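You operate a simulated robot arm through the tools that you are given. There is no shell and no other tool.

The job below is to be done with a simulated two-armed robot. You get a single attempt, and the scene is never put back.

Task
On the top of the rear bench, fold the white cloth in half, so that its two long edges meet.

It is judged by the outcome, as a careful person would: the job done as asked, and still so three seconds after it is handed in. It fails if anything else is knocked over, pushed out of place, dropped, spilled or broken. Flat cloth is picked up by pressing the open fingertips on it (5 to 10 N) and closing them slowly along it; thin cloth reads only 2 to 8 mm in the jaws.

Robot
Two 7-joint arms with two-finger grippers on one trunk, on a base that moves. Base frame: it is fixed to the floor where the robot stands at the start and does not move with it; the origin is under the middle of the robot, x ahead of it, y to its left, z up. Readings come in cm, rad, newtons and seconds.
The left shoulder is at the start at [4.5, 16.2, 110.5], the right one opposite. With the tool pointing down near the work surface each hand reaches from about 22 to 72 cm from the robot's upright axis, wherever it stands, measured 20 degrees to its own side. Places, roughly: top of the rear bench [170, 120, 80]; white cloth [175, -75, 75]. Payload 2.45 kg a hand.
The tool frame of a hand sits at the grasp point between the pads (the TCP): z along the fingers, y along the line on which they close. The tips reach 2.6 cm beyond it. The gripper opens to 9.6 cm; its body begins 6.9 cm behind the TCP.
Orientation is told as [roll, pitch, yaw] about the base's x, y, z axes, in that order, counted from this pose: with the fingers straight down and closing along the base's y, the tool's x points along the base's -x, its y along +y and its z along -z.

Tools
- The arms move only by the tool servo_tool. It takes "left_plan", "right_plan" or both (then of equal length, played together; a hand with none holds still); each is a list of rows, each an object (a shift or turn left out is 0, a gripper value left out holds the last) with "claw": the closure, from 0 (fully open) to 1 (shut); "linear": the shift along the base's x, y, z in cm, a list of three; "rotation": the turn, a rotation vector about the base's x, y, z in rad, a list of three. In form: [{"claw": claw, "linear": [tx, ty, tz], "rotation": [wx, wy, wz]}, ...]. A call has 1 to 20 rows; each row is the pose to reach, as a shift and turn from the pose commanded when the call began. Each row takes 0.2 s and may step no farther than 5 cm and 0.15 rad from the row before; otherwise, or with a gripper value out of range, the whole call is refused. A pose out of reach is approached as far as the arm can. The call stops where the force on the tool passes 40 N (or 10 N more than at its start, if that is more) or the arm is blocked; 0.2 s more then pass. Each finger travels about 11.99 cm/s and halts on what it meets, pressing with about 21 N; the grip force reading is that of the motor and also rises with nothing between the fingers. The clock runs only during rows and for 0.2 s after the last one: add rows that repeat a pose to give the fingers time. It gives the time, the measured TCP pose, the force on the tool (base axes), the opening and the grip force at its end, in the units of the frame above (readings bear some noise), with the torque about the TCP (base axes, N m) and any sound that the robot's microphone picked up, and new pictures: "views" is both (left out), scene, wrist or none (wrist: the cameras of the hands that moved).
- Cameras (640 x 400 px; columns grow to the right, rows downward): "scene" is now at [13.06, 0.5, 159.2]; the picture's right is [0.04, -1.00, -0.00], its down [-0.66, -0.03, -0.75] and it looks along [0.75, 0.03, -0.66] (base axes); focal length 253 px, centre (320, 200). "left" rides on the left gripper at [8.2, -0.3, -9.8] in its tool frame; the picture's right is [0.04, 1.00, 0.00], its down [-0.73, 0.03, -0.68] and it looks along [-0.68, 0.03, 0.73] (tool axes); focal length 256 px, centre (320, 200). "right" rides on the right gripper at [8.2, 0.3, -9.8] in its tool frame; the picture's right is [-0.04, 1.00, 0.00], its down [-0.73, -0.03, -0.68] and it looks along [-0.68, -0.03, 0.73] (tool axes); focal length 256 px, centre (320, 200). There is no depth. A picture from a camera that has moved, and an enlarged one, comes with that camera's place and axes in the base frame and with its lens.
- move_column(by): moves the trunk up (or, below 0, down) by that many cm; the arms and the scene camera ride with it, the base frame stays. It gives what a move gives, with no picture.
- base_move(legs): drives the robot by 1 to 6 legs, each [ahead, left, turn to the left] in cm, cm and rad, along the robot's own axes; the way and the turn of a leg run together, so that a leg with both is an arc; at most 150 cm and 3.142 rad a leg. The arms and the cameras ride along, it lands a little off, and it stops where it bumps. It gives what a move gives, and a new picture of the scene camera.
- head_to(pan, tilt): turns the head with the scene camera to pan (to the left, within 2.094 rad either way) and tilt (down, from -0.506 to 1.204), counted from straight ahead of the robot (the tilt from the chest, where the trunk bows). It gives what a move gives, and a new picture of the scene camera.
- inspect(camera, box): a new picture of the part [left, top, right, bottom] of that camera's present view, enlarged. It takes no simulated time.
- finish_job(): hands the job in; it is judged then, once.

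Nothing tells you exact positions but the pictures and the camera data. Unless the task says otherwise, let go and move clear before handing in.

The tools are called after ">>>" as a command line: name --argument value ..., lists and objects as JSON in quotes. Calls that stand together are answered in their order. servo_tool: Moves the arms, as the interface text tells. Its arguments: {"type":"object","properties":{"left_plan":{"type":"array","items":{"type":"object","properties":{"claw":{"type":"number"},"linear":{"type":"array","items":{"type":"number"}},"rotation":{"type":"array","items":{"type":"number"}}}}},"right_plan":{"type":"array","items":{"type":"object","properties":{"claw":{"type":"number"},"linear":{"type":"array","items":{"type":"number"}},"rotation":{"type":"array","items":{"type":"number"}}}}},"views":{"type":"string","enum":["both","scene","wrist","none"]}},"required":[]} The other tools are called the same way: move_column (by) moves the trunk up or down; base_move (legs) drives the base; head_to (pan, tilt) turns the head that bears the scene camera; inspect (camera, box) takes an enlarged picture of a part of a camera's view; finish_job () hands the job in.

At the start:

```text
clock: 0.0
left_ee_pos: [41.87, 17.11, 89.39]
left_orientation: [-0.001, 0.002, 0.0]
left_contact_force: [-0.4, 0.5, 0.0]
left_wrist_torque: [0.04, 0.03, -0.03]
left_gripper_width: 9.61
left_finger_force: 0.1
right_ee_pos: [35.22, -14.85, 94.66]
right_orientation: [0.001, 0.0, 0.0]
right_contact_force: [-0.8, -0.3, -0.4]
right_wrist_torque: [-0.01, 0.01, -0.01]
right_gripper_width: 9.59
right_finger_force: 0.0
trunk travel left (down, up): [-27.5, 29.2]
robot x, y, heading: [0.31, 0.15, -0.0]
head pan, tilt (commanded): [0.04, 0.721]
```

scene: 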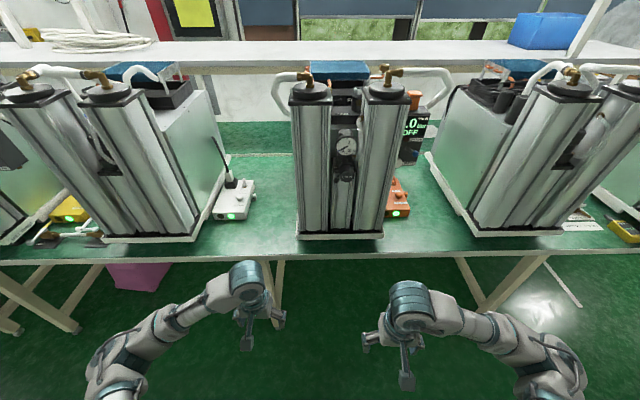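
right: 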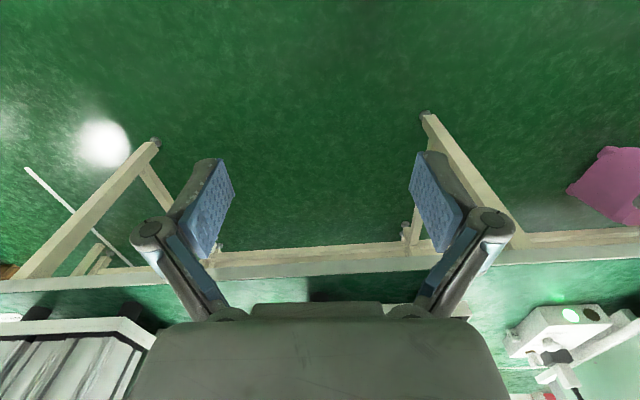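
left: 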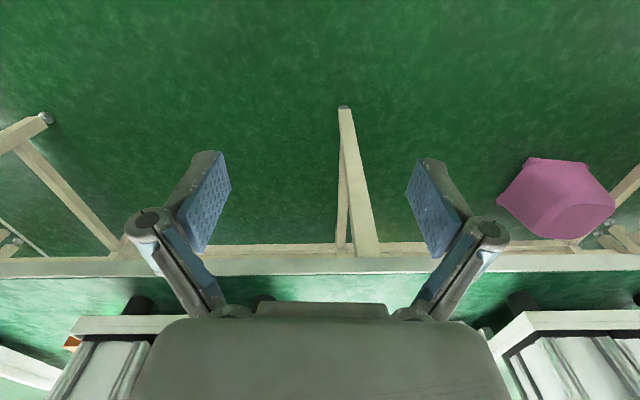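

I see a front bench with equipment right ahead of the robot; the rear bench and cloth should lie beyond it, to the right at about [175, -75, 75]. I'll turn the head to look there first.

>>> head_to --pan -0.4 --tilt 0.4

>>> head_to --pan -1.3 --tilt 0.5

>>> head_to --pan 1.0 --tilt 0.5

>>> head_to --pan 0.3 --tilt 0.3

```text
clock: 0.9
left_ee_pos: [41.58, 17.16, 89.77]
left_orientation: [0.002, -0.002, -0.001]
left_contact_force: [0.1, 0.9, -0.2]
left_wrist_torque: [-0.01, 0.03, -0.04]
left_gripper_width: 9.61
left_finger_force: 0.0
right_ee_pos: [34.91, -14.83, 94.74]
right_orientation: [0.0, -0.001, 0.0]
right_contact_force: [-0.7, 0.2, -0.8]
right_wrist_torque: [0.0, 0.02, -0.02]
right_gripper_width: 9.58
right_finger_force: 0.0
trunk travel left (down, up): [-27.5, 29.2]
robot x, y, heading: [-0.21, -0.24, 0.009]
head pan, tilt (commanded): [-0.4, 0.4]
camera scene: at [13.21, -3.44, 162.06], right [-0.39, -0.92, 0.0], down [-0.36, 0.15, -0.92], along [0.85, -0.36, -0.39], focal length 253 px, centre (320, 200)
```

scene: 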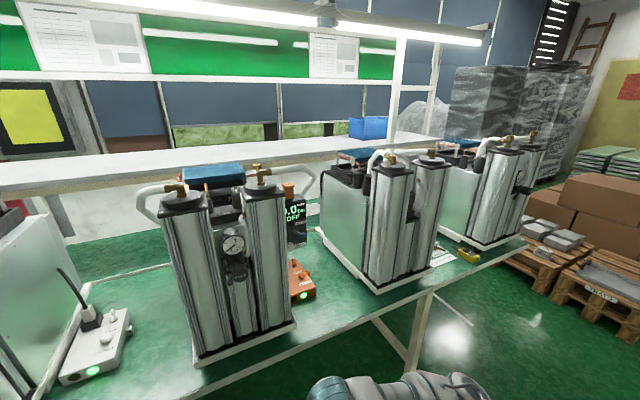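

```text
clock: 2.1
left_ee_pos: [41.63, 17.22, 89.74]
left_orientation: [-0.001, -0.003, 0.0]
left_contact_force: [-0.3, -0.2, 0.8]
left_wrist_torque: [0.0, 0.01, -0.02]
left_gripper_width: 9.6
left_finger_force: 0.0
right_ee_pos: [34.98, -14.93, 94.73]
right_orientation: [0.002, 0.0, 0.001]
right_contact_force: [0.5, 0.5, -0.5]
right_wrist_torque: [0.02, -0.01, 0.0]
right_gripper_width: 9.6
right_finger_force: 0.1
trunk travel left (down, up): [-27.5, 29.2]
robot x, y, heading: [-0.19, -0.3, 0.006]
head pan, tilt (commanded): [-1.3, 0.499]
camera scene: at [7.1, -8.62, 161.17], right [-0.96, -0.27, 0.0], down [-0.13, 0.46, -0.88], along [0.23, -0.85, -0.48], focal length 253 px, centre (320, 200)
```

scene: 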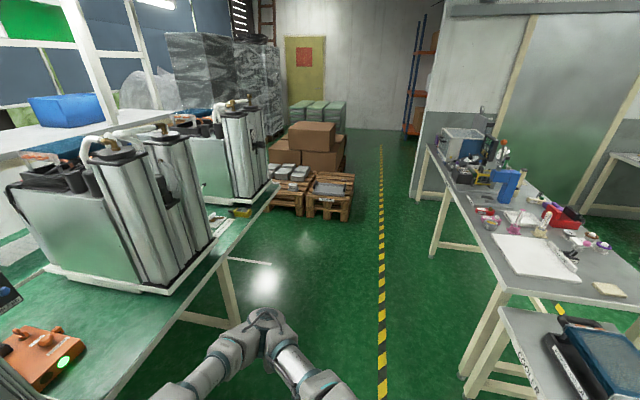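

```text
clock: 4.2
left_ee_pos: [41.52, 17.16, 89.57]
left_orientation: [0.0, -0.002, -0.001]
left_contact_force: [-0.4, -0.2, 0.1]
left_wrist_torque: [0.02, -0.01, -0.01]
left_gripper_width: 9.61
left_finger_force: 0.1
right_ee_pos: [35.06, -14.93, 94.65]
right_orientation: [0.0, -0.003, -0.002]
right_contact_force: [-0.1, 0.5, -0.2]
right_wrist_torque: [-0.03, 0.0, -0.03]
right_gripper_width: 9.61
right_finger_force: 0.0
trunk travel left (down, up): [-27.5, 29.2]
robot x, y, heading: [0.17, -0.06, 0.002]
head pan, tilt (commanded): [1.0, 0.499]
camera scene: at [9.58, 7.82, 161.16], right [0.84, -0.54, 0.0], down [-0.26, -0.4, -0.88], along [0.47, 0.74, -0.48], focal length 253 px, centre (320, 200)
```

scene: 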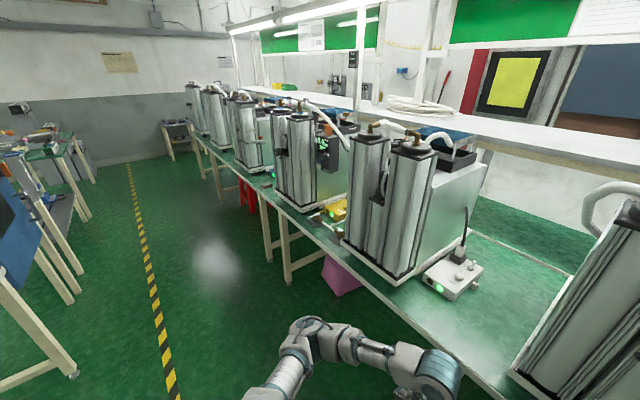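

```text
clock: 5.3
left_ee_pos: [41.59, 17.08, 89.7]
left_orientation: [0.001, -0.002, -0.001]
left_contact_force: [-0.7, 0.1, -0.8]
left_wrist_torque: [0.02, 0.01, 0.03]
left_gripper_width: 9.61
left_finger_force: 0.1
right_ee_pos: [34.96, -14.88, 94.65]
right_orientation: [0.001, -0.002, 0.0]
right_contact_force: [1.0, -0.4, 0.7]
right_wrist_torque: [0.03, 0.01, -0.01]
right_gripper_width: 9.61
right_finger_force: 0.1
trunk travel left (down, up): [-27.5, 29.2]
robot x, y, heading: [-0.04, -0.22, 0.001]
head pan, tilt (commanded): [0.3, 0.3]
camera scene: at [13.58, 2.92, 162.98], right [0.3, -0.95, 0.0], down [-0.29, -0.09, -0.95], along [0.91, 0.28, -0.3], focal length 253 px, centre (320, 200)
```

scene: 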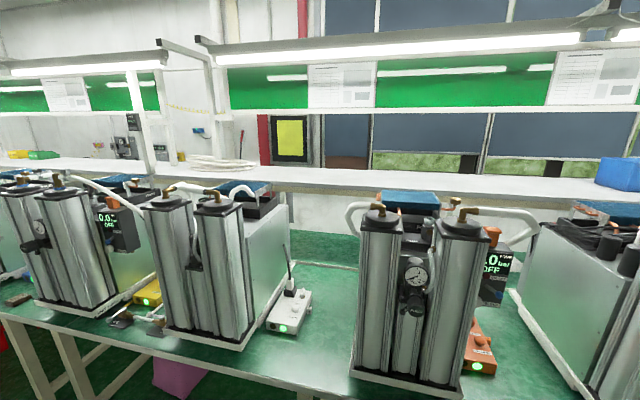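

The cloth isn't visible yet: the tall equipment hides it. I'll enlarge parts of the view towards it and look farther along to find a way round.

>>> head_to --pan -0.45 --tilt 0.45

>>> inspect --camera "scene" --box '[160, 80, 480, 280]'

>>> inspect --camera "scene" --box '[400, 40, 640, 240]'

```text
clock: 6.4
left_ee_pos: [41.76, 17.16, 89.62]
left_orientation: [0.0, 0.0, 0.001]
left_contact_force: [-0.2, -0.4, 0.0]
left_wrist_torque: [0.01, 0.02, 0.03]
left_gripper_width: 9.61
left_finger_force: 0.0
right_ee_pos: [35.1, -14.81, 94.62]
right_orientation: [-0.001, 0.0, -0.001]
right_contact_force: [-0.1, -0.3, 0.1]
right_wrist_torque: [-0.04, 0.0, 0.0]
right_gripper_width: 9.6
right_finger_force: 0.0
trunk travel left (down, up): [-27.5, 29.2]
robot x, y, heading: [-0.04, -0.06, -0.001]
head pan, tilt (commanded): [-0.45, 0.45]
camera scene: at [12.94, -3.84, 161.6], right [-0.43, -0.9, 0.0], down [-0.4, 0.19, -0.9], along [0.81, -0.39, -0.44], focal length 253 px, centre (320, 200)
```

scene: 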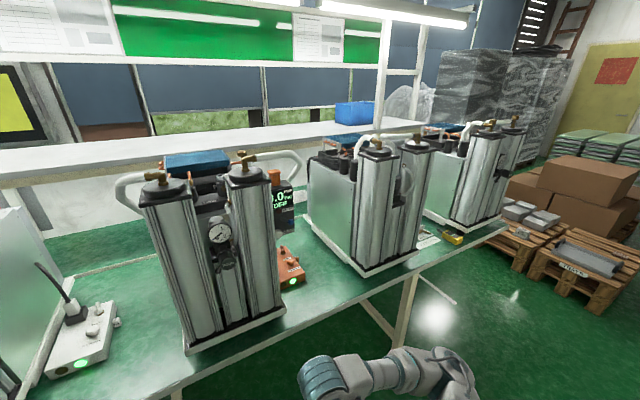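

```text
2.00 times, centred on (320, 180) of scene
camera zoom: at [12.94, -3.84, 161.6], right [-0.43, -0.9, 0.0], down [-0.4, 0.19, -0.9], along [0.81, -0.39, -0.44], focal length 506 px, centre (320, 240)
```

zoom: 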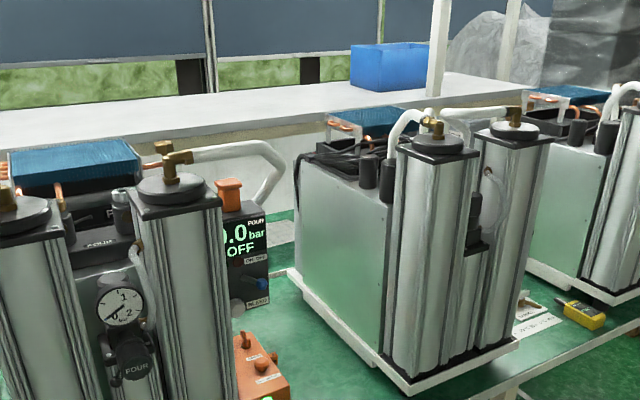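

```text
2.00 times, centred on (520, 140) of scene
camera zoom: at [12.94, -3.84, 161.6], right [-0.43, -0.9, 0.0], down [-0.4, 0.19, -0.9], along [0.81, -0.39, -0.44], focal length 506 px, centre (-80, 320)
```

zoom: 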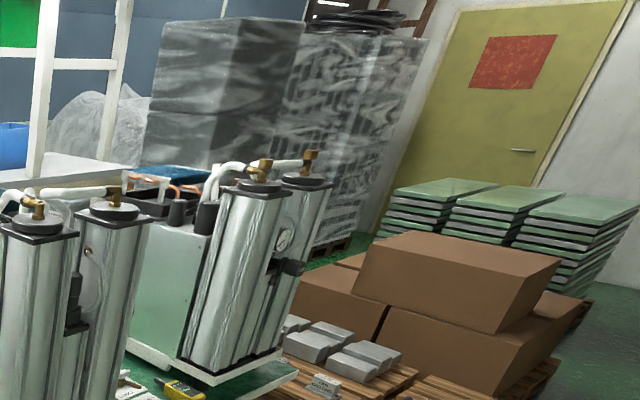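

The white strip behind the middle equipment may be part of the cloth. I'll raise the trunk for a higher look and enlarge that gap.

>>> move_column --by 29

>>> head_to --pan -0.45 --tilt 0.55

>>> inspect --camera "scene" --box '[240, 100, 440, 225]'

>>> inspect --camera "scene" --box '[0, 100, 240, 250]'

```text
clock: 9.3
left_ee_pos: [41.7, 17.14, 118.66]
left_orientation: [0.002, -0.001, 0.0]
left_contact_force: [-0.2, -0.3, -0.7]
left_wrist_torque: [-0.05, -0.02, 0.01]
left_gripper_width: 9.58
left_finger_force: 0.0
right_ee_pos: [35.08, -14.9, 123.57]
right_orientation: [-0.001, -0.003, 0.0]
right_contact_force: [0.1, -0.1, -0.3]
right_wrist_torque: [0.02, 0.03, -0.01]
right_gripper_width: 9.63
right_finger_force: 0.1
trunk travel left (down, up): [-56.5, 0.2]
robot x, y, heading: [0.1, -0.17, 0.0]
head pan, tilt (commanded): [-0.45, 0.45]
```

```text
clock: 10.0
left_ee_pos: [41.64, 17.19, 118.66]
left_orientation: [0.0, -0.001, 0.001]
left_contact_force: [0.1, -1.2, 0.3]
left_wrist_torque: [0.02, -0.01, 0.0]
left_gripper_width: 9.61
left_finger_force: 0.1
right_ee_pos: [35.0, -14.96, 123.64]
right_orientation: [0.001, -0.001, 0.0]
right_contact_force: [-0.1, 0.1, 0.3]
right_wrist_torque: [0.0, 0.01, 0.0]
right_gripper_width: 9.59
right_finger_force: 0.2
trunk travel left (down, up): [-56.5, 0.2]
robot x, y, heading: [0.21, -0.09, 0.001]
head pan, tilt (commanded): [-0.45, 0.55]
camera scene: at [6.45, -3.77, 189.73], right [-0.44, -0.9, 0.0], down [-0.47, 0.23, -0.85], along [0.77, -0.37, -0.53], focal length 253 px, centre (320, 200)
```

scene: 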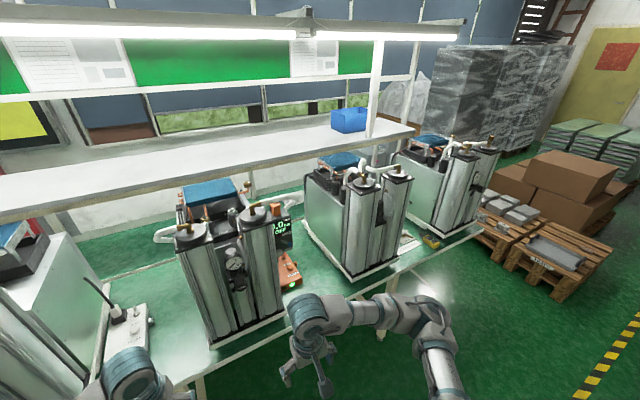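

```text
3.20 times, centred on (340, 162) of scene
camera zoom: at [6.45, -3.77, 189.73], right [-0.44, -0.9, 0.0], down [-0.47, 0.23, -0.85], along [0.77, -0.37, -0.53], focal length 809 px, centre (256, 320)
```

zoom: 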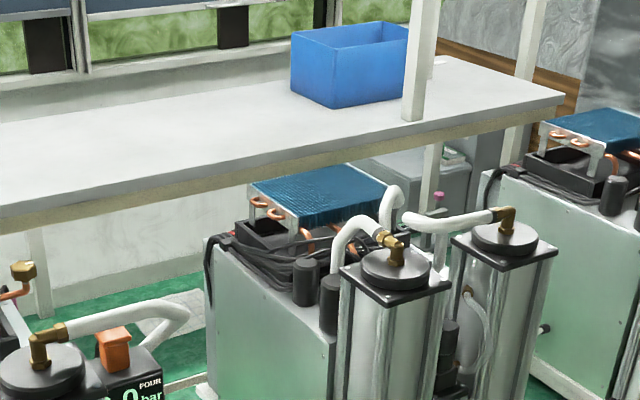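

```text
2.67 times, centred on (120, 175) of scene
camera zoom: at [6.45, -3.77, 189.73], right [-0.44, -0.9, 0.0], down [-0.47, 0.23, -0.85], along [0.77, -0.37, -0.53], focal length 674 px, centre (853, 267)
```

zoom: 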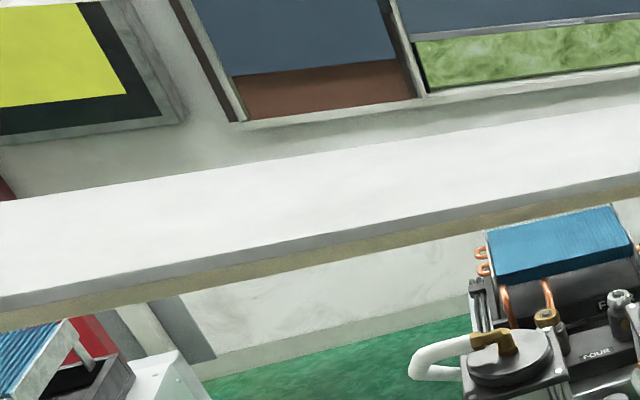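

The higher view shows a second green top behind the white line at x≈150, under a shelf, with something whitish on it near [187, -66], likely the cloth. That is out of reach from here, so I'll drive to the right along the bench and look around its end.

>>> base_move --legs '[[-10, 0, 0], [0, -140, 0]]'

>>> head_to --pan 0.0 --tilt 0.5

>>> head_to --pan -0.7 --tilt 0.6

>>> head_to --pan 0.4 --tilt 0.45

```text
clock: 17.8
left_ee_pos: [31.43, -124.44, 118.68]
left_orientation: [-0.003, -0.001, -0.005]
left_contact_force: [0.4, -0.3, -0.9]
left_wrist_torque: [-0.01, -0.02, -0.04]
left_gripper_width: 9.58
left_finger_force: 0.1
right_ee_pos: [24.56, -156.32, 123.73]
right_orientation: [-0.004, -0.001, -0.006]
right_contact_force: [-0.3, -0.7, -1.8]
right_wrist_torque: [-0.02, -0.01, -0.01]
right_gripper_width: 9.6
right_finger_force: 0.1
trunk travel left (down, up): [-56.5, 0.2]
robot x, y, heading: [-10.29, -141.59, -0.008]
head pan, tilt (commanded): [-0.45, 0.55]
camera scene: at [-3.91, -145.12, 189.73], right [-0.44, -0.9, 0.0], down [-0.47, 0.23, -0.85], along [0.76, -0.38, -0.52], focal length 253 px, centre (320, 200)
```

scene: 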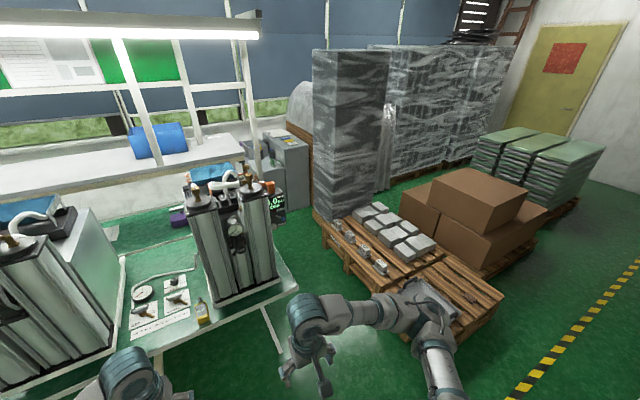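

```text
clock: 18.7
left_ee_pos: [31.1, -124.61, 118.69]
left_orientation: [0.0, -0.005, -0.005]
left_contact_force: [0.6, 0.3, 0.3]
left_wrist_torque: [-0.02, -0.03, 0.05]
left_gripper_width: 9.63
left_finger_force: 0.1
right_ee_pos: [24.27, -156.58, 123.77]
right_orientation: [0.0, -0.005, -0.005]
right_contact_force: [0.0, -0.4, 0.4]
right_wrist_torque: [-0.01, 0.01, -0.02]
right_gripper_width: 9.64
right_finger_force: 0.0
trunk travel left (down, up): [-56.5, 0.2]
robot x, y, heading: [-10.69, -141.79, -0.007]
head pan, tilt (commanded): [0.0, 0.499]
camera scene: at [-2.9, -141.7, 190.18], right [-0.01, -1.0, 0.0], down [-0.48, 0.0, -0.88], along [0.88, -0.01, -0.48], focal length 253 px, centre (320, 200)
```

scene: 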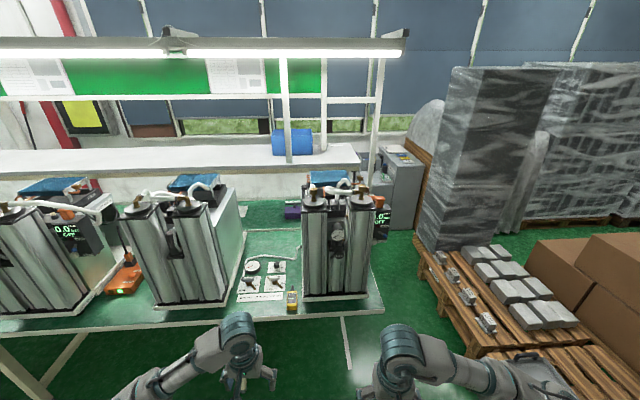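

```text
clock: 19.8
left_ee_pos: [31.17, -124.51, 118.82]
left_orientation: [0.0, -0.007, -0.005]
left_contact_force: [-0.4, 0.3, 0.8]
left_wrist_torque: [0.01, -0.02, 0.03]
left_gripper_width: 9.59
left_finger_force: 0.0
right_ee_pos: [24.26, -156.57, 123.98]
right_orientation: [-0.002, -0.005, -0.007]
right_contact_force: [-0.4, -0.4, 1.1]
right_wrist_torque: [-0.02, 0.03, -0.02]
right_gripper_width: 9.6
right_finger_force: 0.1
trunk travel left (down, up): [-56.5, 0.2]
robot x, y, heading: [-10.78, -141.45, -0.004]
head pan, tilt (commanded): [-0.7, 0.6]
camera scene: at [-5.25, -147.22, 189.28], right [-0.65, -0.76, 0.0], down [-0.43, 0.37, -0.82], along [0.63, -0.53, -0.57], focal length 253 px, centre (320, 200)
```

scene: 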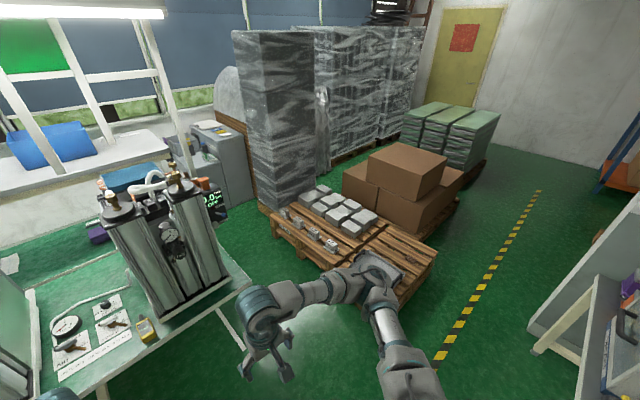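

```text
clock: 21.1
left_ee_pos: [31.08, -124.51, 118.78]
left_orientation: [-0.001, -0.007, -0.005]
left_contact_force: [0.8, 0.1, -0.3]
left_wrist_torque: [-0.01, 0.02, -0.01]
left_gripper_width: 9.61
left_finger_force: 0.0
right_ee_pos: [24.3, -156.53, 123.83]
right_orientation: [0.0, -0.006, -0.005]
right_contact_force: [0.0, 0.3, 0.3]
right_wrist_torque: [-0.01, 0.0, 0.0]
right_gripper_width: 9.58
right_finger_force: 0.0
trunk travel left (down, up): [-56.5, 0.2]
robot x, y, heading: [-10.51, -141.65, -0.008]
head pan, tilt (commanded): [0.4, 0.45]
camera scene: at [-3.49, -137.92, 190.63], right [0.38, -0.92, 0.0], down [-0.41, -0.17, -0.9], along [0.83, 0.34, -0.44], focal length 253 px, centre (320, 200)
```

scene: 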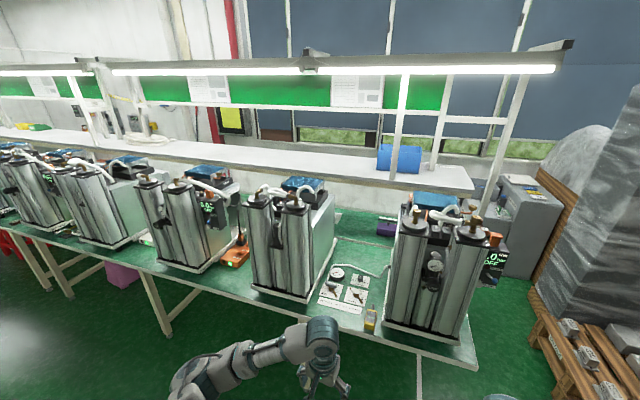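

From here the benches end near y≈-175. I'll enlarge the gap behind the front bench to see the rear top, the cloth and the passage.

>>> inspect --camera "scene" --box '[300, 170, 460, 270]'

>>> inspect --camera "scene" --box '[380, 170, 640, 400]'

>>> head_to --pan 0.0 --tilt 0.6

>>> inspect --camera "scene" --box '[220, 100, 460, 250]'

>>> inspect --camera "scene" --box '[0, 100, 240, 250]'

```text
4.00 times, centred on (380, 220) of scene
camera zoom: at [-3.49, -137.92, 190.63], right [0.38, -0.92, 0.0], down [-0.41, -0.17, -0.9], along [0.83, 0.34, -0.44], focal length 1012 px, centre (80, 120)
```

zoom: 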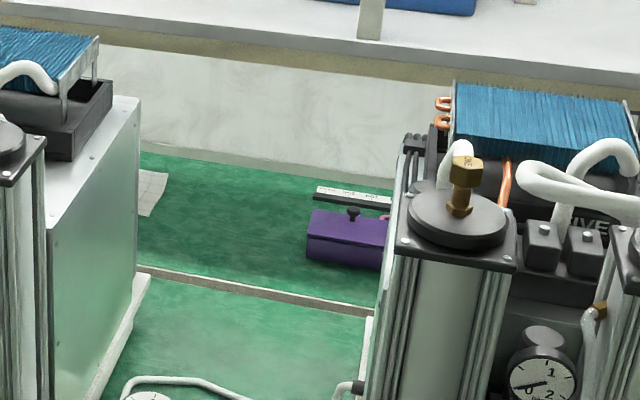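

```text
1.74 times, centred on (510, 285) of scene
camera zoom: at [-3.49, -137.92, 190.63], right [0.38, -0.92, 0.0], down [-0.41, -0.17, -0.9], along [0.83, 0.34, -0.44], focal length 440 px, centre (-10, 52)
```

zoom: 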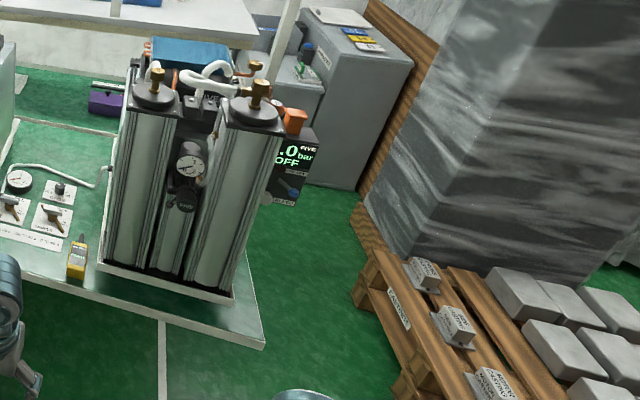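

```text
clock: 22.0
left_ee_pos: [31.04, -124.4, 118.79]
left_orientation: [0.0, -0.005, -0.007]
left_contact_force: [0.1, 0.2, -0.4]
left_wrist_torque: [-0.03, 0.03, -0.02]
left_gripper_width: 9.62
left_finger_force: 0.0
right_ee_pos: [24.36, -156.59, 123.73]
right_orientation: [-0.001, -0.005, -0.004]
right_contact_force: [-0.9, -0.8, 0.2]
right_wrist_torque: [-0.03, 0.03, -0.01]
right_gripper_width: 9.6
right_finger_force: 0.1
trunk travel left (down, up): [-56.5, 0.2]
robot x, y, heading: [-10.27, -141.45, -0.009]
head pan, tilt (commanded): [0.0, 0.6]
camera scene: at [-3.15, -141.48, 189.28], right [-0.01, -1.0, 0.0], down [-0.57, 0.0, -0.82], along [0.82, 0.0, -0.57], focal length 253 px, centre (320, 200)
```

scene: 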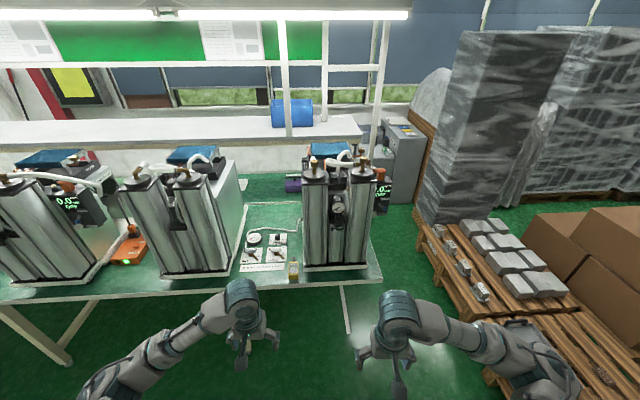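

```text
2.67 times, centred on (340, 175) of scene
camera zoom: at [-3.15, -141.48, 189.28], right [-0.01, -1.0, 0.0], down [-0.57, 0.0, -0.82], along [0.82, 0.0, -0.57], focal length 674 px, centre (267, 267)
```

zoom: 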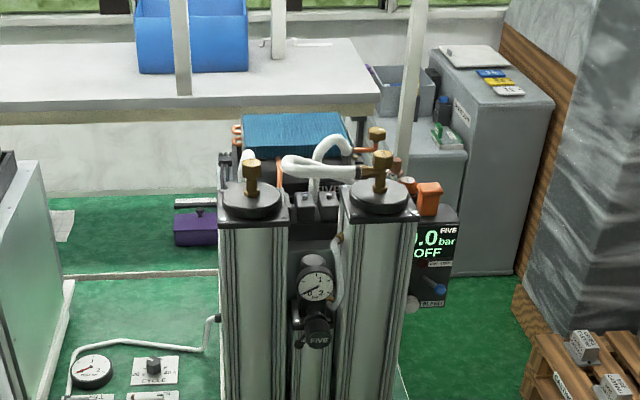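

```text
2.67 times, centred on (120, 175) of scene
camera zoom: at [-3.15, -141.48, 189.28], right [-0.01, -1.0, 0.0], down [-0.57, 0.0, -0.82], along [0.82, 0.0, -0.57], focal length 674 px, centre (853, 267)
```

zoom: 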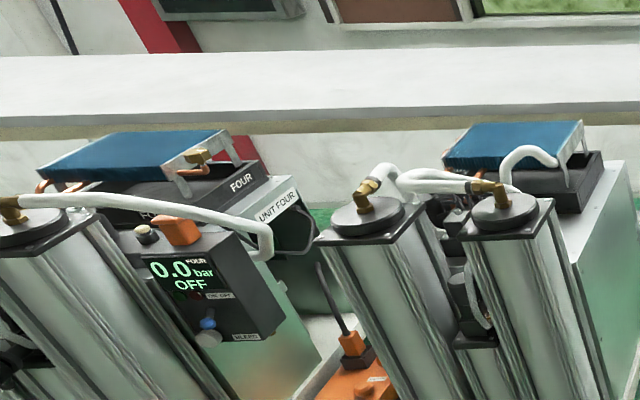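

The whitish piece lies on the rear top around [185, -65], reachable only from the end or from behind. There is a corridor between the bench end (y≈-177) and the pallets (y≈-255), so I'll drive into its mouth and look left.

>>> base_move --legs '[[0, -74, 0], [60, 0, 0]]'

>>> head_to --pan 0.6 --tilt 0.5

>>> inspect --camera "scene" --box '[240, 120, 480, 270]'

```text
clock: 28.9
left_ee_pos: [89.63, -196.9, 118.82]
left_orientation: [0.001, -0.005, -0.001]
left_contact_force: [0.7, 0.2, -1.4]
left_wrist_torque: [0.01, -0.01, 0.02]
left_gripper_width: 9.61
left_finger_force: 0.1
right_ee_pos: [82.9, -229.05, 123.79]
right_orientation: [-0.002, -0.007, -0.002]
right_contact_force: [-0.1, -0.2, -0.4]
right_wrist_torque: [0.01, -0.01, -0.02]
right_gripper_width: 9.61
right_finger_force: 0.0
trunk travel left (down, up): [-56.5, 0.2]
robot x, y, heading: [48.23, -214.29, -0.001]
head pan, tilt (commanded): [0.0, 0.6]
camera scene: at [55.26, -214.33, 189.29], right [0.0, -1.0, 0.0], down [-0.57, 0.0, -0.82], along [0.82, 0.0, -0.57], focal length 253 px, centre (320, 200)
```

scene: 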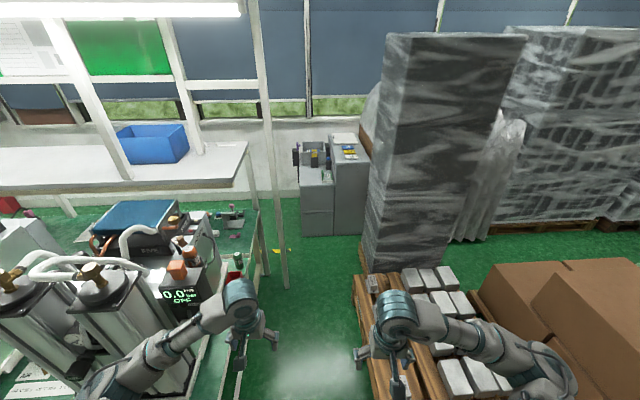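

```text
clock: 29.9
left_ee_pos: [89.46, -196.68, 118.76]
left_orientation: [-0.002, -0.007, 0.0]
left_contact_force: [-0.3, 0.1, -0.1]
left_wrist_torque: [0.02, -0.02, -0.05]
left_gripper_width: 9.6
left_finger_force: 0.1
right_ee_pos: [82.84, -228.74, 124.0]
right_orientation: [-0.001, -0.006, -0.004]
right_contact_force: [0.1, -0.4, 0.0]
right_wrist_torque: [0.02, 0.03, -0.02]
right_gripper_width: 9.61
right_finger_force: 0.0
trunk travel left (down, up): [-56.5, 0.2]
robot x, y, heading: [48.4, -213.62, -0.004]
head pan, tilt (commanded): [0.6, 0.499]
camera scene: at [54.28, -209.01, 190.19], right [0.56, -0.83, 0.0], down [-0.4, -0.27, -0.88], along [0.72, 0.49, -0.48], focal length 253 px, centre (320, 200)
```

scene: 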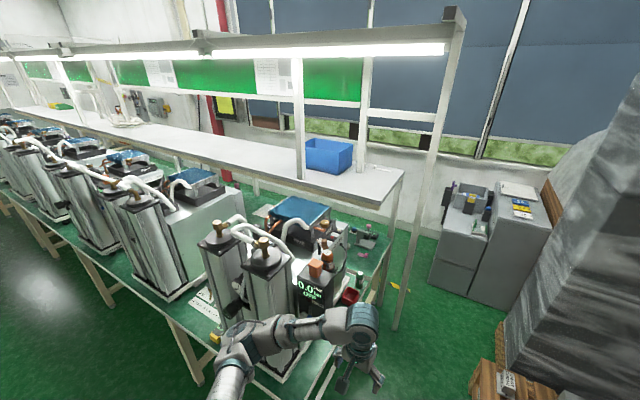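

```text
2.67 times, centred on (360, 195) of scene
camera zoom: at [54.28, -209.01, 190.19], right [0.56, -0.83, 0.0], down [-0.4, -0.27, -0.88], along [0.72, 0.49, -0.48], focal length 674 px, centre (213, 213)
```

zoom: 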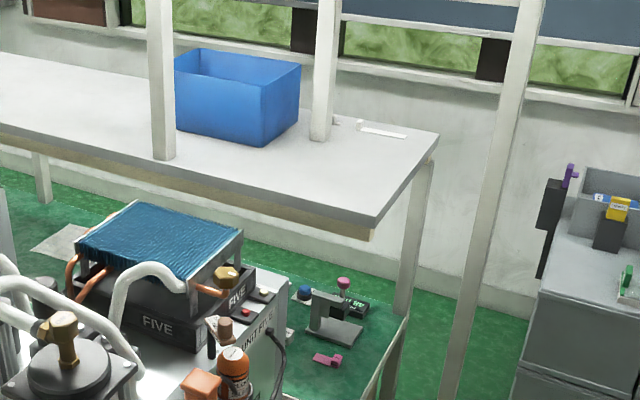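

Now it is clear: the rear bench is a green-topped table under the shelf, with its right rear corner near [204, -170], and there is an aisle between it and the wall (x≈340). I'll check my own footprint and look more closely at the gap between the post, the bench corner and the grey machine.

>>> head_to --pan 0.0 --tilt 1.2

>>> head_to --pan 1.6 --tilt 1.2

>>> head_to --pan 0.15 --tilt 0.65

>>> inspect --camera "scene" --box '[200, 80, 440, 230]'

```text
clock: 30.9
left_ee_pos: [89.5, -196.68, 118.83]
left_orientation: [-0.002, -0.008, -0.001]
left_contact_force: [0.4, -0.1, -0.4]
left_wrist_torque: [0.0, -0.04, 0.01]
left_gripper_width: 9.6
left_finger_force: 0.1
right_ee_pos: [82.71, -228.64, 123.95]
right_orientation: [-0.003, -0.007, -0.002]
right_contact_force: [0.0, 0.0, 0.1]
right_wrist_torque: [0.0, -0.01, -0.02]
right_gripper_width: 9.61
right_finger_force: 0.2
trunk travel left (down, up): [-56.5, 0.2]
robot x, y, heading: [48.42, -213.98, -0.002]
head pan, tilt (commanded): [0.0, 1.201]
camera scene: at [52.26, -213.96, 184.83], right [0.0, -1.0, 0.0], down [-0.93, 0.0, -0.36], along [0.36, 0.0, -0.93], focal length 253 px, centre (320, 200)
```

scene: 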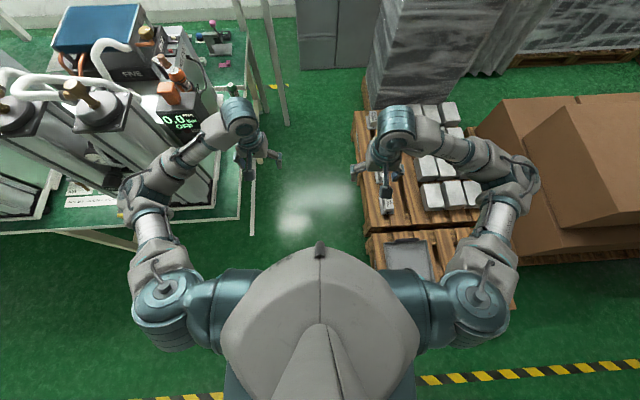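

```text
clock: 32.6
left_ee_pos: [89.53, -196.68, 118.88]
left_orientation: [-0.001, -0.005, -0.002]
left_contact_force: [1.0, 0.5, 0.1]
left_wrist_torque: [-0.02, 0.01, -0.02]
left_gripper_width: 9.61
left_finger_force: 0.1
right_ee_pos: [82.77, -228.68, 123.99]
right_orientation: [-0.004, -0.006, -0.003]
right_contact_force: [-0.2, 0.3, -0.3]
right_wrist_torque: [-0.02, -0.02, 0.02]
right_gripper_width: 9.6
right_finger_force: 0.0
trunk travel left (down, up): [-56.5, 0.2]
robot x, y, heading: [48.17, -213.97, -0.005]
head pan, tilt (commanded): [1.6, 1.201]
camera scene: at [46.54, -208.29, 184.84], right [1.0, 0.03, 0.0], down [0.02, -0.93, -0.36], along [-0.01, 0.36, -0.93], focal length 253 px, centre (320, 200)
```

scene: 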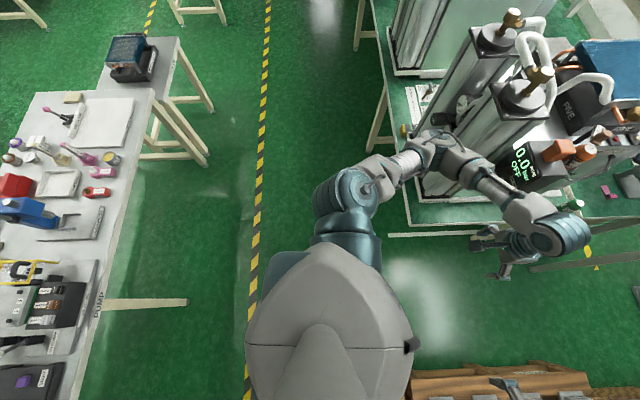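

```text
clock: 34.2
left_ee_pos: [89.58, -196.65, 118.86]
left_orientation: [-0.003, -0.008, -0.003]
left_contact_force: [-1.2, -0.1, 0.1]
left_wrist_torque: [-0.01, 0.03, 0.02]
left_gripper_width: 9.58
left_finger_force: 0.1
right_ee_pos: [82.8, -228.74, 124.01]
right_orientation: [-0.003, -0.008, -0.003]
right_contact_force: [0.2, 0.4, 0.3]
right_wrist_torque: [0.01, 0.04, 0.02]
right_gripper_width: 9.64
right_finger_force: 0.0
trunk travel left (down, up): [-56.5, 0.2]
robot x, y, heading: [48.32, -213.98, -0.004]
head pan, tilt (commanded): [0.15, 0.649]
camera scene: at [55.28, -212.62, 188.84], right [0.15, -0.99, 0.0], down [-0.6, -0.09, -0.79], along [0.79, 0.12, -0.61], focal length 253 px, centre (320, 200)
```

scene: 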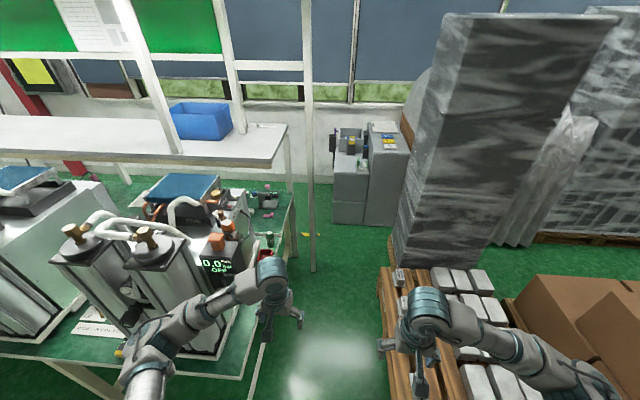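

```text
2.67 times, centred on (320, 155) of scene
camera zoom: at [55.28, -212.62, 188.84], right [0.15, -0.99, 0.0], down [-0.6, -0.09, -0.79], along [0.79, 0.12, -0.61], focal length 674 px, centre (320, 320)
```

zoom: 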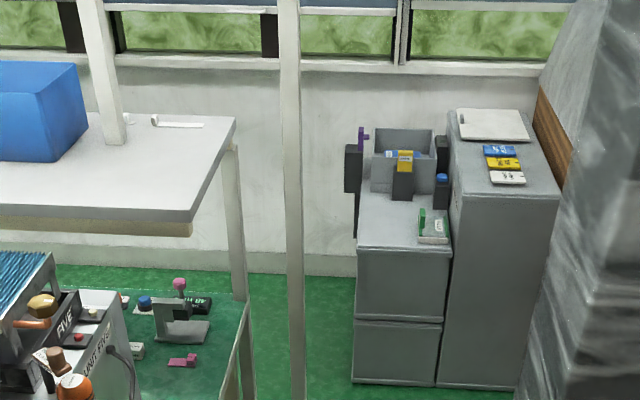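

My arms spread about 45 cm to each side, while the pinch between the light post [194, -185] and the wrapped tower [204, -252] is only about 67 cm. I'll back off and stretch the arms forward so they get narrower, then check from above.

>>> base_move --legs '[[-35, -4, 0]]'

>>> servo_tool --left_plan '[{"linear": [4, -1, 0]}, {"linear": [8, -2, 0]}, {"linear": [12, -3, 0]}, {"linear": [16, -4, 0]}, {"linear": [20, -5, 0]}, {"linear": [24, -5, 0]}, {"linear": [26, -5, 0]}]' --right_plan '[{"linear": [4.5, 1, 0]}, {"linear": [9, 2, 0]}, {"linear": [13.5, 3, 0]}, {"linear": [18, 4, 0]}, {"linear": [22.5, 5, 0]}, {"linear": [27, 5, 0]}, {"linear": [31, 5, 0]}]' --views "none"

>>> head_to --pan 0.0 --tilt 1.2

```text
clock: 36.4
left_ee_pos: [55.0, -200.15, 118.76]
left_orientation: [-0.003, -0.005, 0.002]
left_contact_force: [-0.6, 0.1, -1.2]
left_wrist_torque: [-0.03, -0.01, 0.02]
left_gripper_width: 9.6
left_finger_force: 0.0
right_ee_pos: [48.43, -232.32, 123.93]
right_orientation: [-0.003, -0.008, 0.001]
right_contact_force: [0.3, -0.3, -0.1]
right_wrist_torque: [0.01, 0.02, -0.04]
right_gripper_width: 9.61
right_finger_force: 0.1
trunk travel left (down, up): [-56.5, 0.2]
robot x, y, heading: [13.63, -217.77, -0.0]
head pan, tilt (commanded): [0.15, 0.649]
camera scene: at [21.06, -216.24, 188.82], right [0.15, -0.99, 0.0], down [-0.6, -0.09, -0.79], along [0.78, 0.12, -0.61], focal length 253 px, centre (320, 200)
```

scene: 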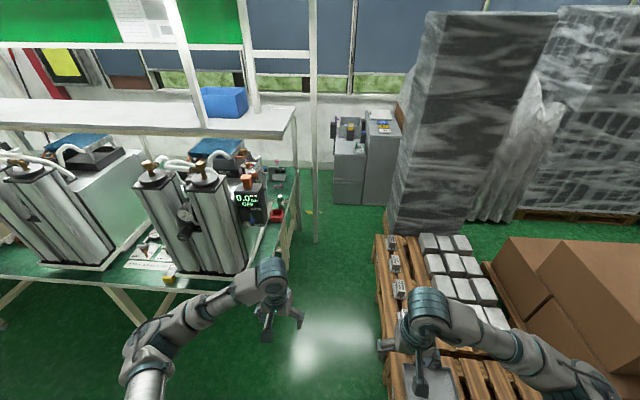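

```text
clock: 38.0
left_ee_pos: [81.0, -205.39, 118.74]
left_orientation: [0.0, -0.008, 0.001]
left_contact_force: [0.4, -0.6, -0.4]
left_wrist_torque: [0.03, 0.0, 0.01]
left_gripper_width: 9.6
left_finger_force: 0.0
right_ee_pos: [78.98, -227.21, 124.02]
right_orientation: [-0.003, -0.01, 0.005]
right_contact_force: [0.0, 0.6, -0.7]
right_wrist_torque: [0.03, 0.06, 0.01]
right_gripper_width: 9.61
right_finger_force: 0.1
trunk travel left (down, up): [-56.5, 0.2]
robot x, y, heading: [13.09, -217.64, -0.0]
head pan, tilt (commanded): [0.15, 0.649]
```

```text
clock: 39.0
left_ee_pos: [80.9, -205.36, 118.78]
left_orientation: [-0.001, -0.01, -0.001]
left_contact_force: [-0.6, 0.2, -0.2]
left_wrist_torque: [-0.03, -0.01, 0.01]
left_gripper_width: 9.59
left_finger_force: 0.1
right_ee_pos: [78.69, -227.27, 124.18]
right_orientation: [-0.005, -0.011, 0.003]
right_contact_force: [0.9, -0.1, -1.0]
right_wrist_torque: [0.01, 0.02, -0.03]
right_gripper_width: 9.61
right_finger_force: 0.0
trunk travel left (down, up): [-56.5, 0.2]
robot x, y, heading: [13.44, -218.08, -0.0]
head pan, tilt (commanded): [0.0, 1.201]
camera scene: at [17.92, -217.73, 184.82], right [0.0, -1.0, 0.0], down [-0.93, 0.0, -0.36], along [0.36, 0.0, -0.93], focal length 253 px, centre (320, 200)
```

scene: 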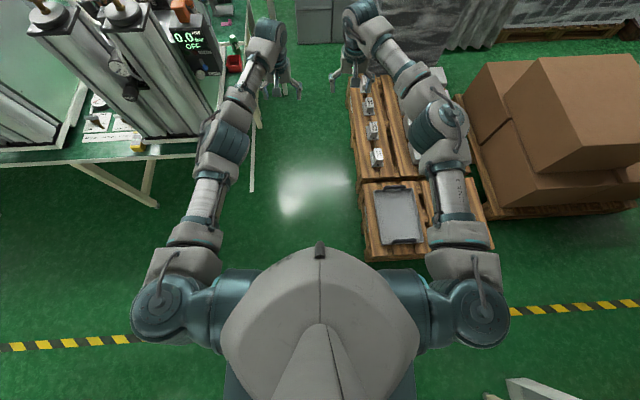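

The stretched arms are now about 30 cm to each side. I'll even out the right arm, then drive into the corridor as far as x≈140 and look left over the rear bench and down the aisle behind it.

>>> servo_tool --right_plan '[{"linear": [2, -0.5, -3]}, {"linear": [4, -1, -5.5]}]' --left_plan '[{"linear": [1, 0, 0]}, {"linear": [2, 0, 0]}]' --views "none"

>>> base_move --legs '[[0, 5, 0], [80, 0, 0]]'

>>> head_to --pan 0.0 --tilt 1.2

>>> head_to --pan 0.8 --tilt 0.6

>>> head_to --pan 1.2 --tilt 0.5

```text
clock: 39.6
left_ee_pos: [82.13, -205.42, 118.8]
left_orientation: [0.0, -0.01, 0.0]
left_contact_force: [0.3, 0.0, -0.6]
left_wrist_torque: [0.03, -0.02, 0.02]
left_gripper_width: 9.59
left_finger_force: 0.1
left hand out of reach, approached as far as the arm can: row 2
right_ee_pos: [81.71, -228.6, 119.23]
right_orientation: [-0.004, -0.007, 0.005]
right_contact_force: [-0.3, 0.6, -1.4]
right_wrist_torque: [0.04, -0.01, -0.02]
right_gripper_width: 9.58
right_finger_force: 0.1
right hand out of reach, approached as far as the arm can: row 2
trunk travel left (down, up): [-56.5, 0.2]
robot x, y, heading: [13.9, -217.81, -0.0]
head pan, tilt (commanded): [0.0, 1.201]
```

```text
clock: 44.5
left_ee_pos: [162.26, -198.11, 118.85]
left_orientation: [-0.001, -0.012, 0.021]
left_contact_force: [-0.2, 0.8, -0.3]
left_wrist_torque: [-0.02, 0.0, -0.01]
left_gripper_width: 9.61
left_finger_force: 0.0
right_ee_pos: [163.25, -221.37, 119.47]
right_orientation: [-0.003, -0.009, 0.023]
right_contact_force: [0.6, 0.2, 0.1]
right_wrist_torque: [-0.03, 0.03, 0.0]
right_gripper_width: 9.6
right_finger_force: 0.1
trunk travel left (down, up): [-56.5, 0.2]
robot x, y, heading: [94.7, -212.01, 0.024]
head pan, tilt (commanded): [0.0, 1.201]
camera scene: at [98.82, -208.57, 184.78], right [0.02, -1.0, 0.02], down [-0.93, -0.03, -0.36], along [0.36, -0.01, -0.93], focal length 253 px, centre (320, 200)
```

scene: 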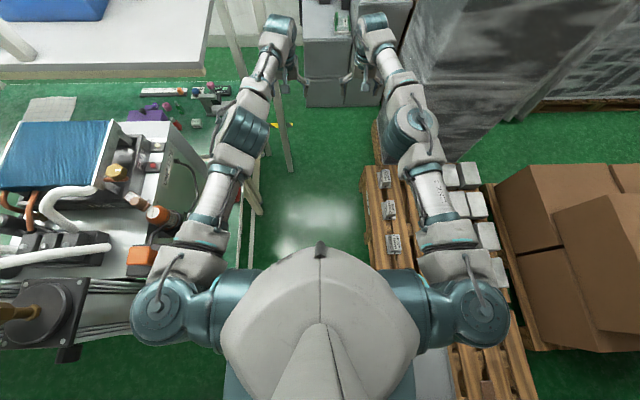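

```text
clock: 45.0
left_ee_pos: [162.85, -197.36, 119.33]
left_orientation: [-0.002, -0.016, 0.028]
left_contact_force: [-0.1, 0.8, 0.2]
left_wrist_torque: [-0.1, -0.02, 0.0]
left_gripper_width: 9.62
left_finger_force: 0.1
right_ee_pos: [163.09, -220.32, 119.86]
right_orientation: [-0.004, -0.013, 0.028]
right_contact_force: [0.2, 1.4, 0.0]
right_wrist_torque: [-0.13, -0.02, -0.01]
right_gripper_width: 9.6
right_finger_force: 0.2
trunk travel left (down, up): [-56.5, 0.2]
robot x, y, heading: [94.91, -211.23, 0.023]
head pan, tilt (commanded): [0.0, 1.201]
camera scene: at [98.92, -210.53, 184.82], right [0.02, -1.0, 0.0], down [-0.93, -0.02, -0.36], along [0.36, 0.0, -0.93], focal length 253 px, centre (320, 200)
```

scene: 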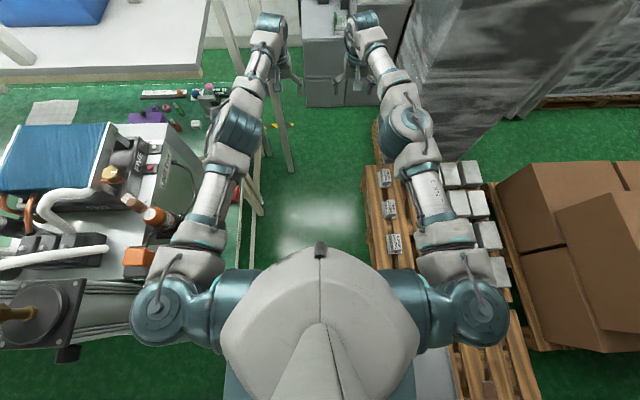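

```text
clock: 46.2
left_ee_pos: [162.41, -195.61, 118.89]
left_orientation: [-0.016, -0.013, 0.027]
left_contact_force: [-0.1, 0.0, -0.2]
left_wrist_torque: [-0.06, -0.04, 0.02]
left_gripper_width: 9.59
left_finger_force: 0.1
right_ee_pos: [163.35, -218.65, 119.85]
right_orientation: [-0.018, -0.011, 0.027]
right_contact_force: [-0.7, 1.7, -0.1]
right_wrist_torque: [-0.15, 0.03, -0.03]
right_gripper_width: 9.58
right_finger_force: 0.0
trunk travel left (down, up): [-56.5, 0.2]
robot x, y, heading: [94.97, -211.2, 0.024]
head pan, tilt (commanded): [0.799, 0.6]
camera scene: at [99.28, -198.87, 188.97], right [0.73, -0.68, 0.02], down [-0.39, -0.44, -0.81], along [0.56, 0.59, -0.59], focal length 253 px, centre (320, 200)
```

scene: 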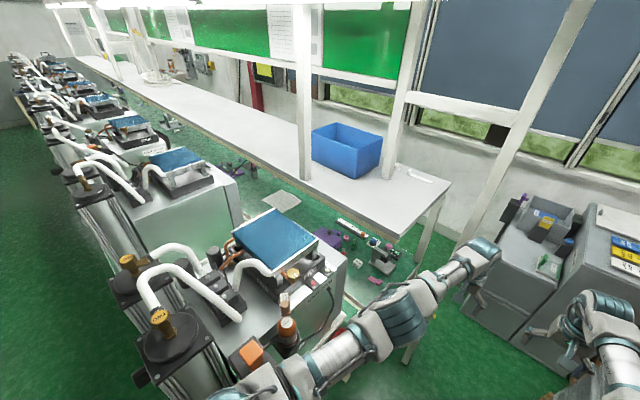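

```text
clock: 47.0
left_ee_pos: [162.69, -196.8, 119.2]
left_orientation: [-0.005, -0.014, 0.027]
left_contact_force: [-0.8, 0.5, -0.1]
left_wrist_torque: [-0.11, -0.03, 0.0]
left_gripper_width: 9.61
left_finger_force: 0.1
right_ee_pos: [163.11, -219.7, 119.93]
right_orientation: [-0.009, -0.015, 0.027]
right_contact_force: [-0.3, 2.7, -0.2]
right_wrist_torque: [-0.17, 0.03, -0.02]
right_gripper_width: 9.6
right_finger_force: 0.1
trunk travel left (down, up): [-56.5, 0.2]
robot x, y, heading: [94.92, -211.52, 0.022]
head pan, tilt (commanded): [1.201, 0.499]
camera scene: at [96.47, -200.86, 190.11], right [0.94, -0.34, 0.0], down [-0.17, -0.46, -0.87], along [0.3, 0.82, -0.49], focal length 253 px, centre (320, 200)
```

scene: 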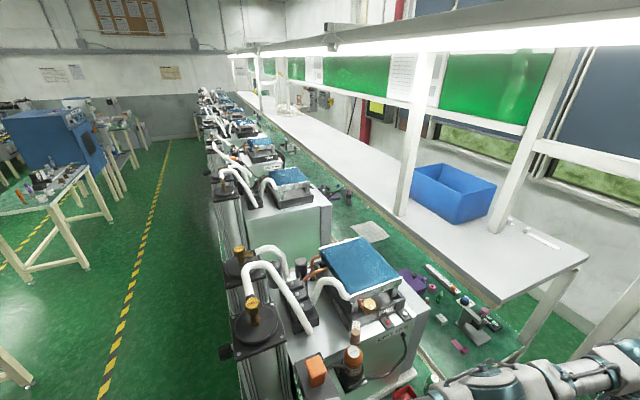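

The cloth shows as a small pale square near [183, -69]. The readings show some sway and a slight sideways push, so I'll check whether anything is touching before going on.

>>> inspect --camera "scene" --box '[330, 200, 490, 300]'

>>> head_to --pan 0.6 --tilt 1.2

>>> head_to --pan -0.6 --tilt 1.2

```text
4.00 times, centred on (410, 250) of scene
camera zoom: at [96.47, -200.86, 190.11], right [0.94, -0.34, 0.0], down [-0.17, -0.46, -0.87], along [0.3, 0.82, -0.49], focal length 1012 px, centre (-40, 0)
```

zoom: 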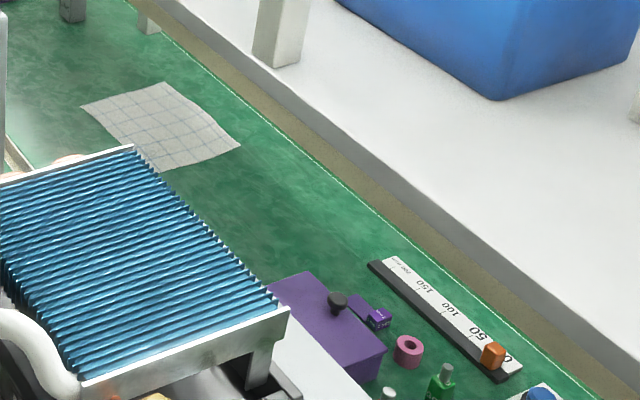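

```text
clock: 48.1
left_ee_pos: [162.45, -195.66, 119.07]
left_orientation: [-0.014, -0.014, 0.029]
left_contact_force: [-0.6, 2.5, 0.3]
left_wrist_torque: [-0.16, -0.07, 0.01]
left_gripper_width: 9.6
left_finger_force: 0.0
right_ee_pos: [163.18, -218.8, 119.88]
right_orientation: [-0.015, -0.012, 0.028]
right_contact_force: [-0.2, 1.9, 0.6]
right_wrist_torque: [-0.21, 0.01, 0.01]
right_gripper_width: 9.6
right_finger_force: 0.0
trunk travel left (down, up): [-56.5, 0.2]
robot x, y, heading: [94.55, -210.96, 0.024]
head pan, tilt (commanded): [0.6, 1.201]
camera scene: at [97.79, -203.08, 184.68], right [0.58, -0.81, 0.02], down [-0.76, -0.55, -0.35], along [0.29, 0.19, -0.94], focal length 253 px, centre (320, 200)
```

scene: 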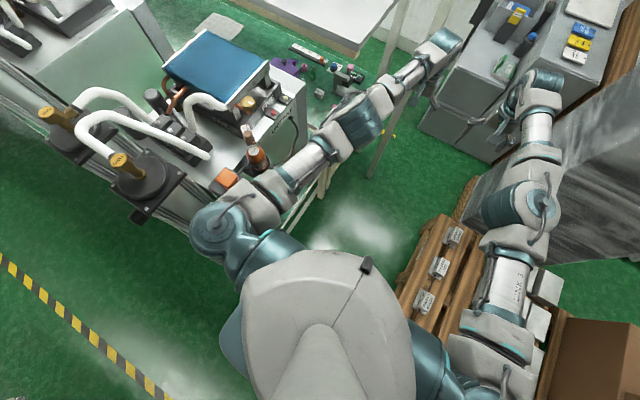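

```text
clock: 49.5
left_ee_pos: [162.21, -203.93, 119.73]
left_orientation: [0.036, -0.017, 0.017]
left_contact_force: [0.3, -0.7, 1.4]
left_wrist_torque: [0.14, 0.05, -0.04]
left_gripper_width: 9.59
left_finger_force: 0.1
right_ee_pos: [163.75, -226.97, 119.2]
right_orientation: [0.035, -0.01, 0.017]
right_contact_force: [0.5, -2.8, 0.4]
right_wrist_torque: [0.15, -0.02, -0.01]
right_gripper_width: 9.6
right_finger_force: 0.1
trunk travel left (down, up): [-56.5, 0.2]
robot x, y, heading: [94.89, -213.05, 0.019]
head pan, tilt (commanded): [-0.6, 1.201]
camera scene: at [98.11, -217.57, 184.78], right [-0.55, -0.84, -0.01], down [-0.78, 0.51, -0.35], along [0.3, -0.19, -0.94], focal length 253 px, centre (320, 200)
```

scene: 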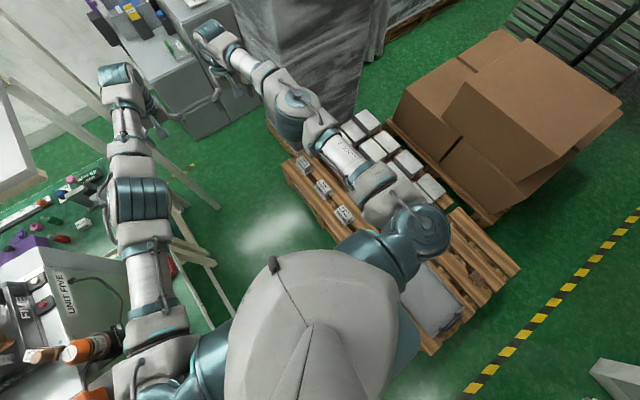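

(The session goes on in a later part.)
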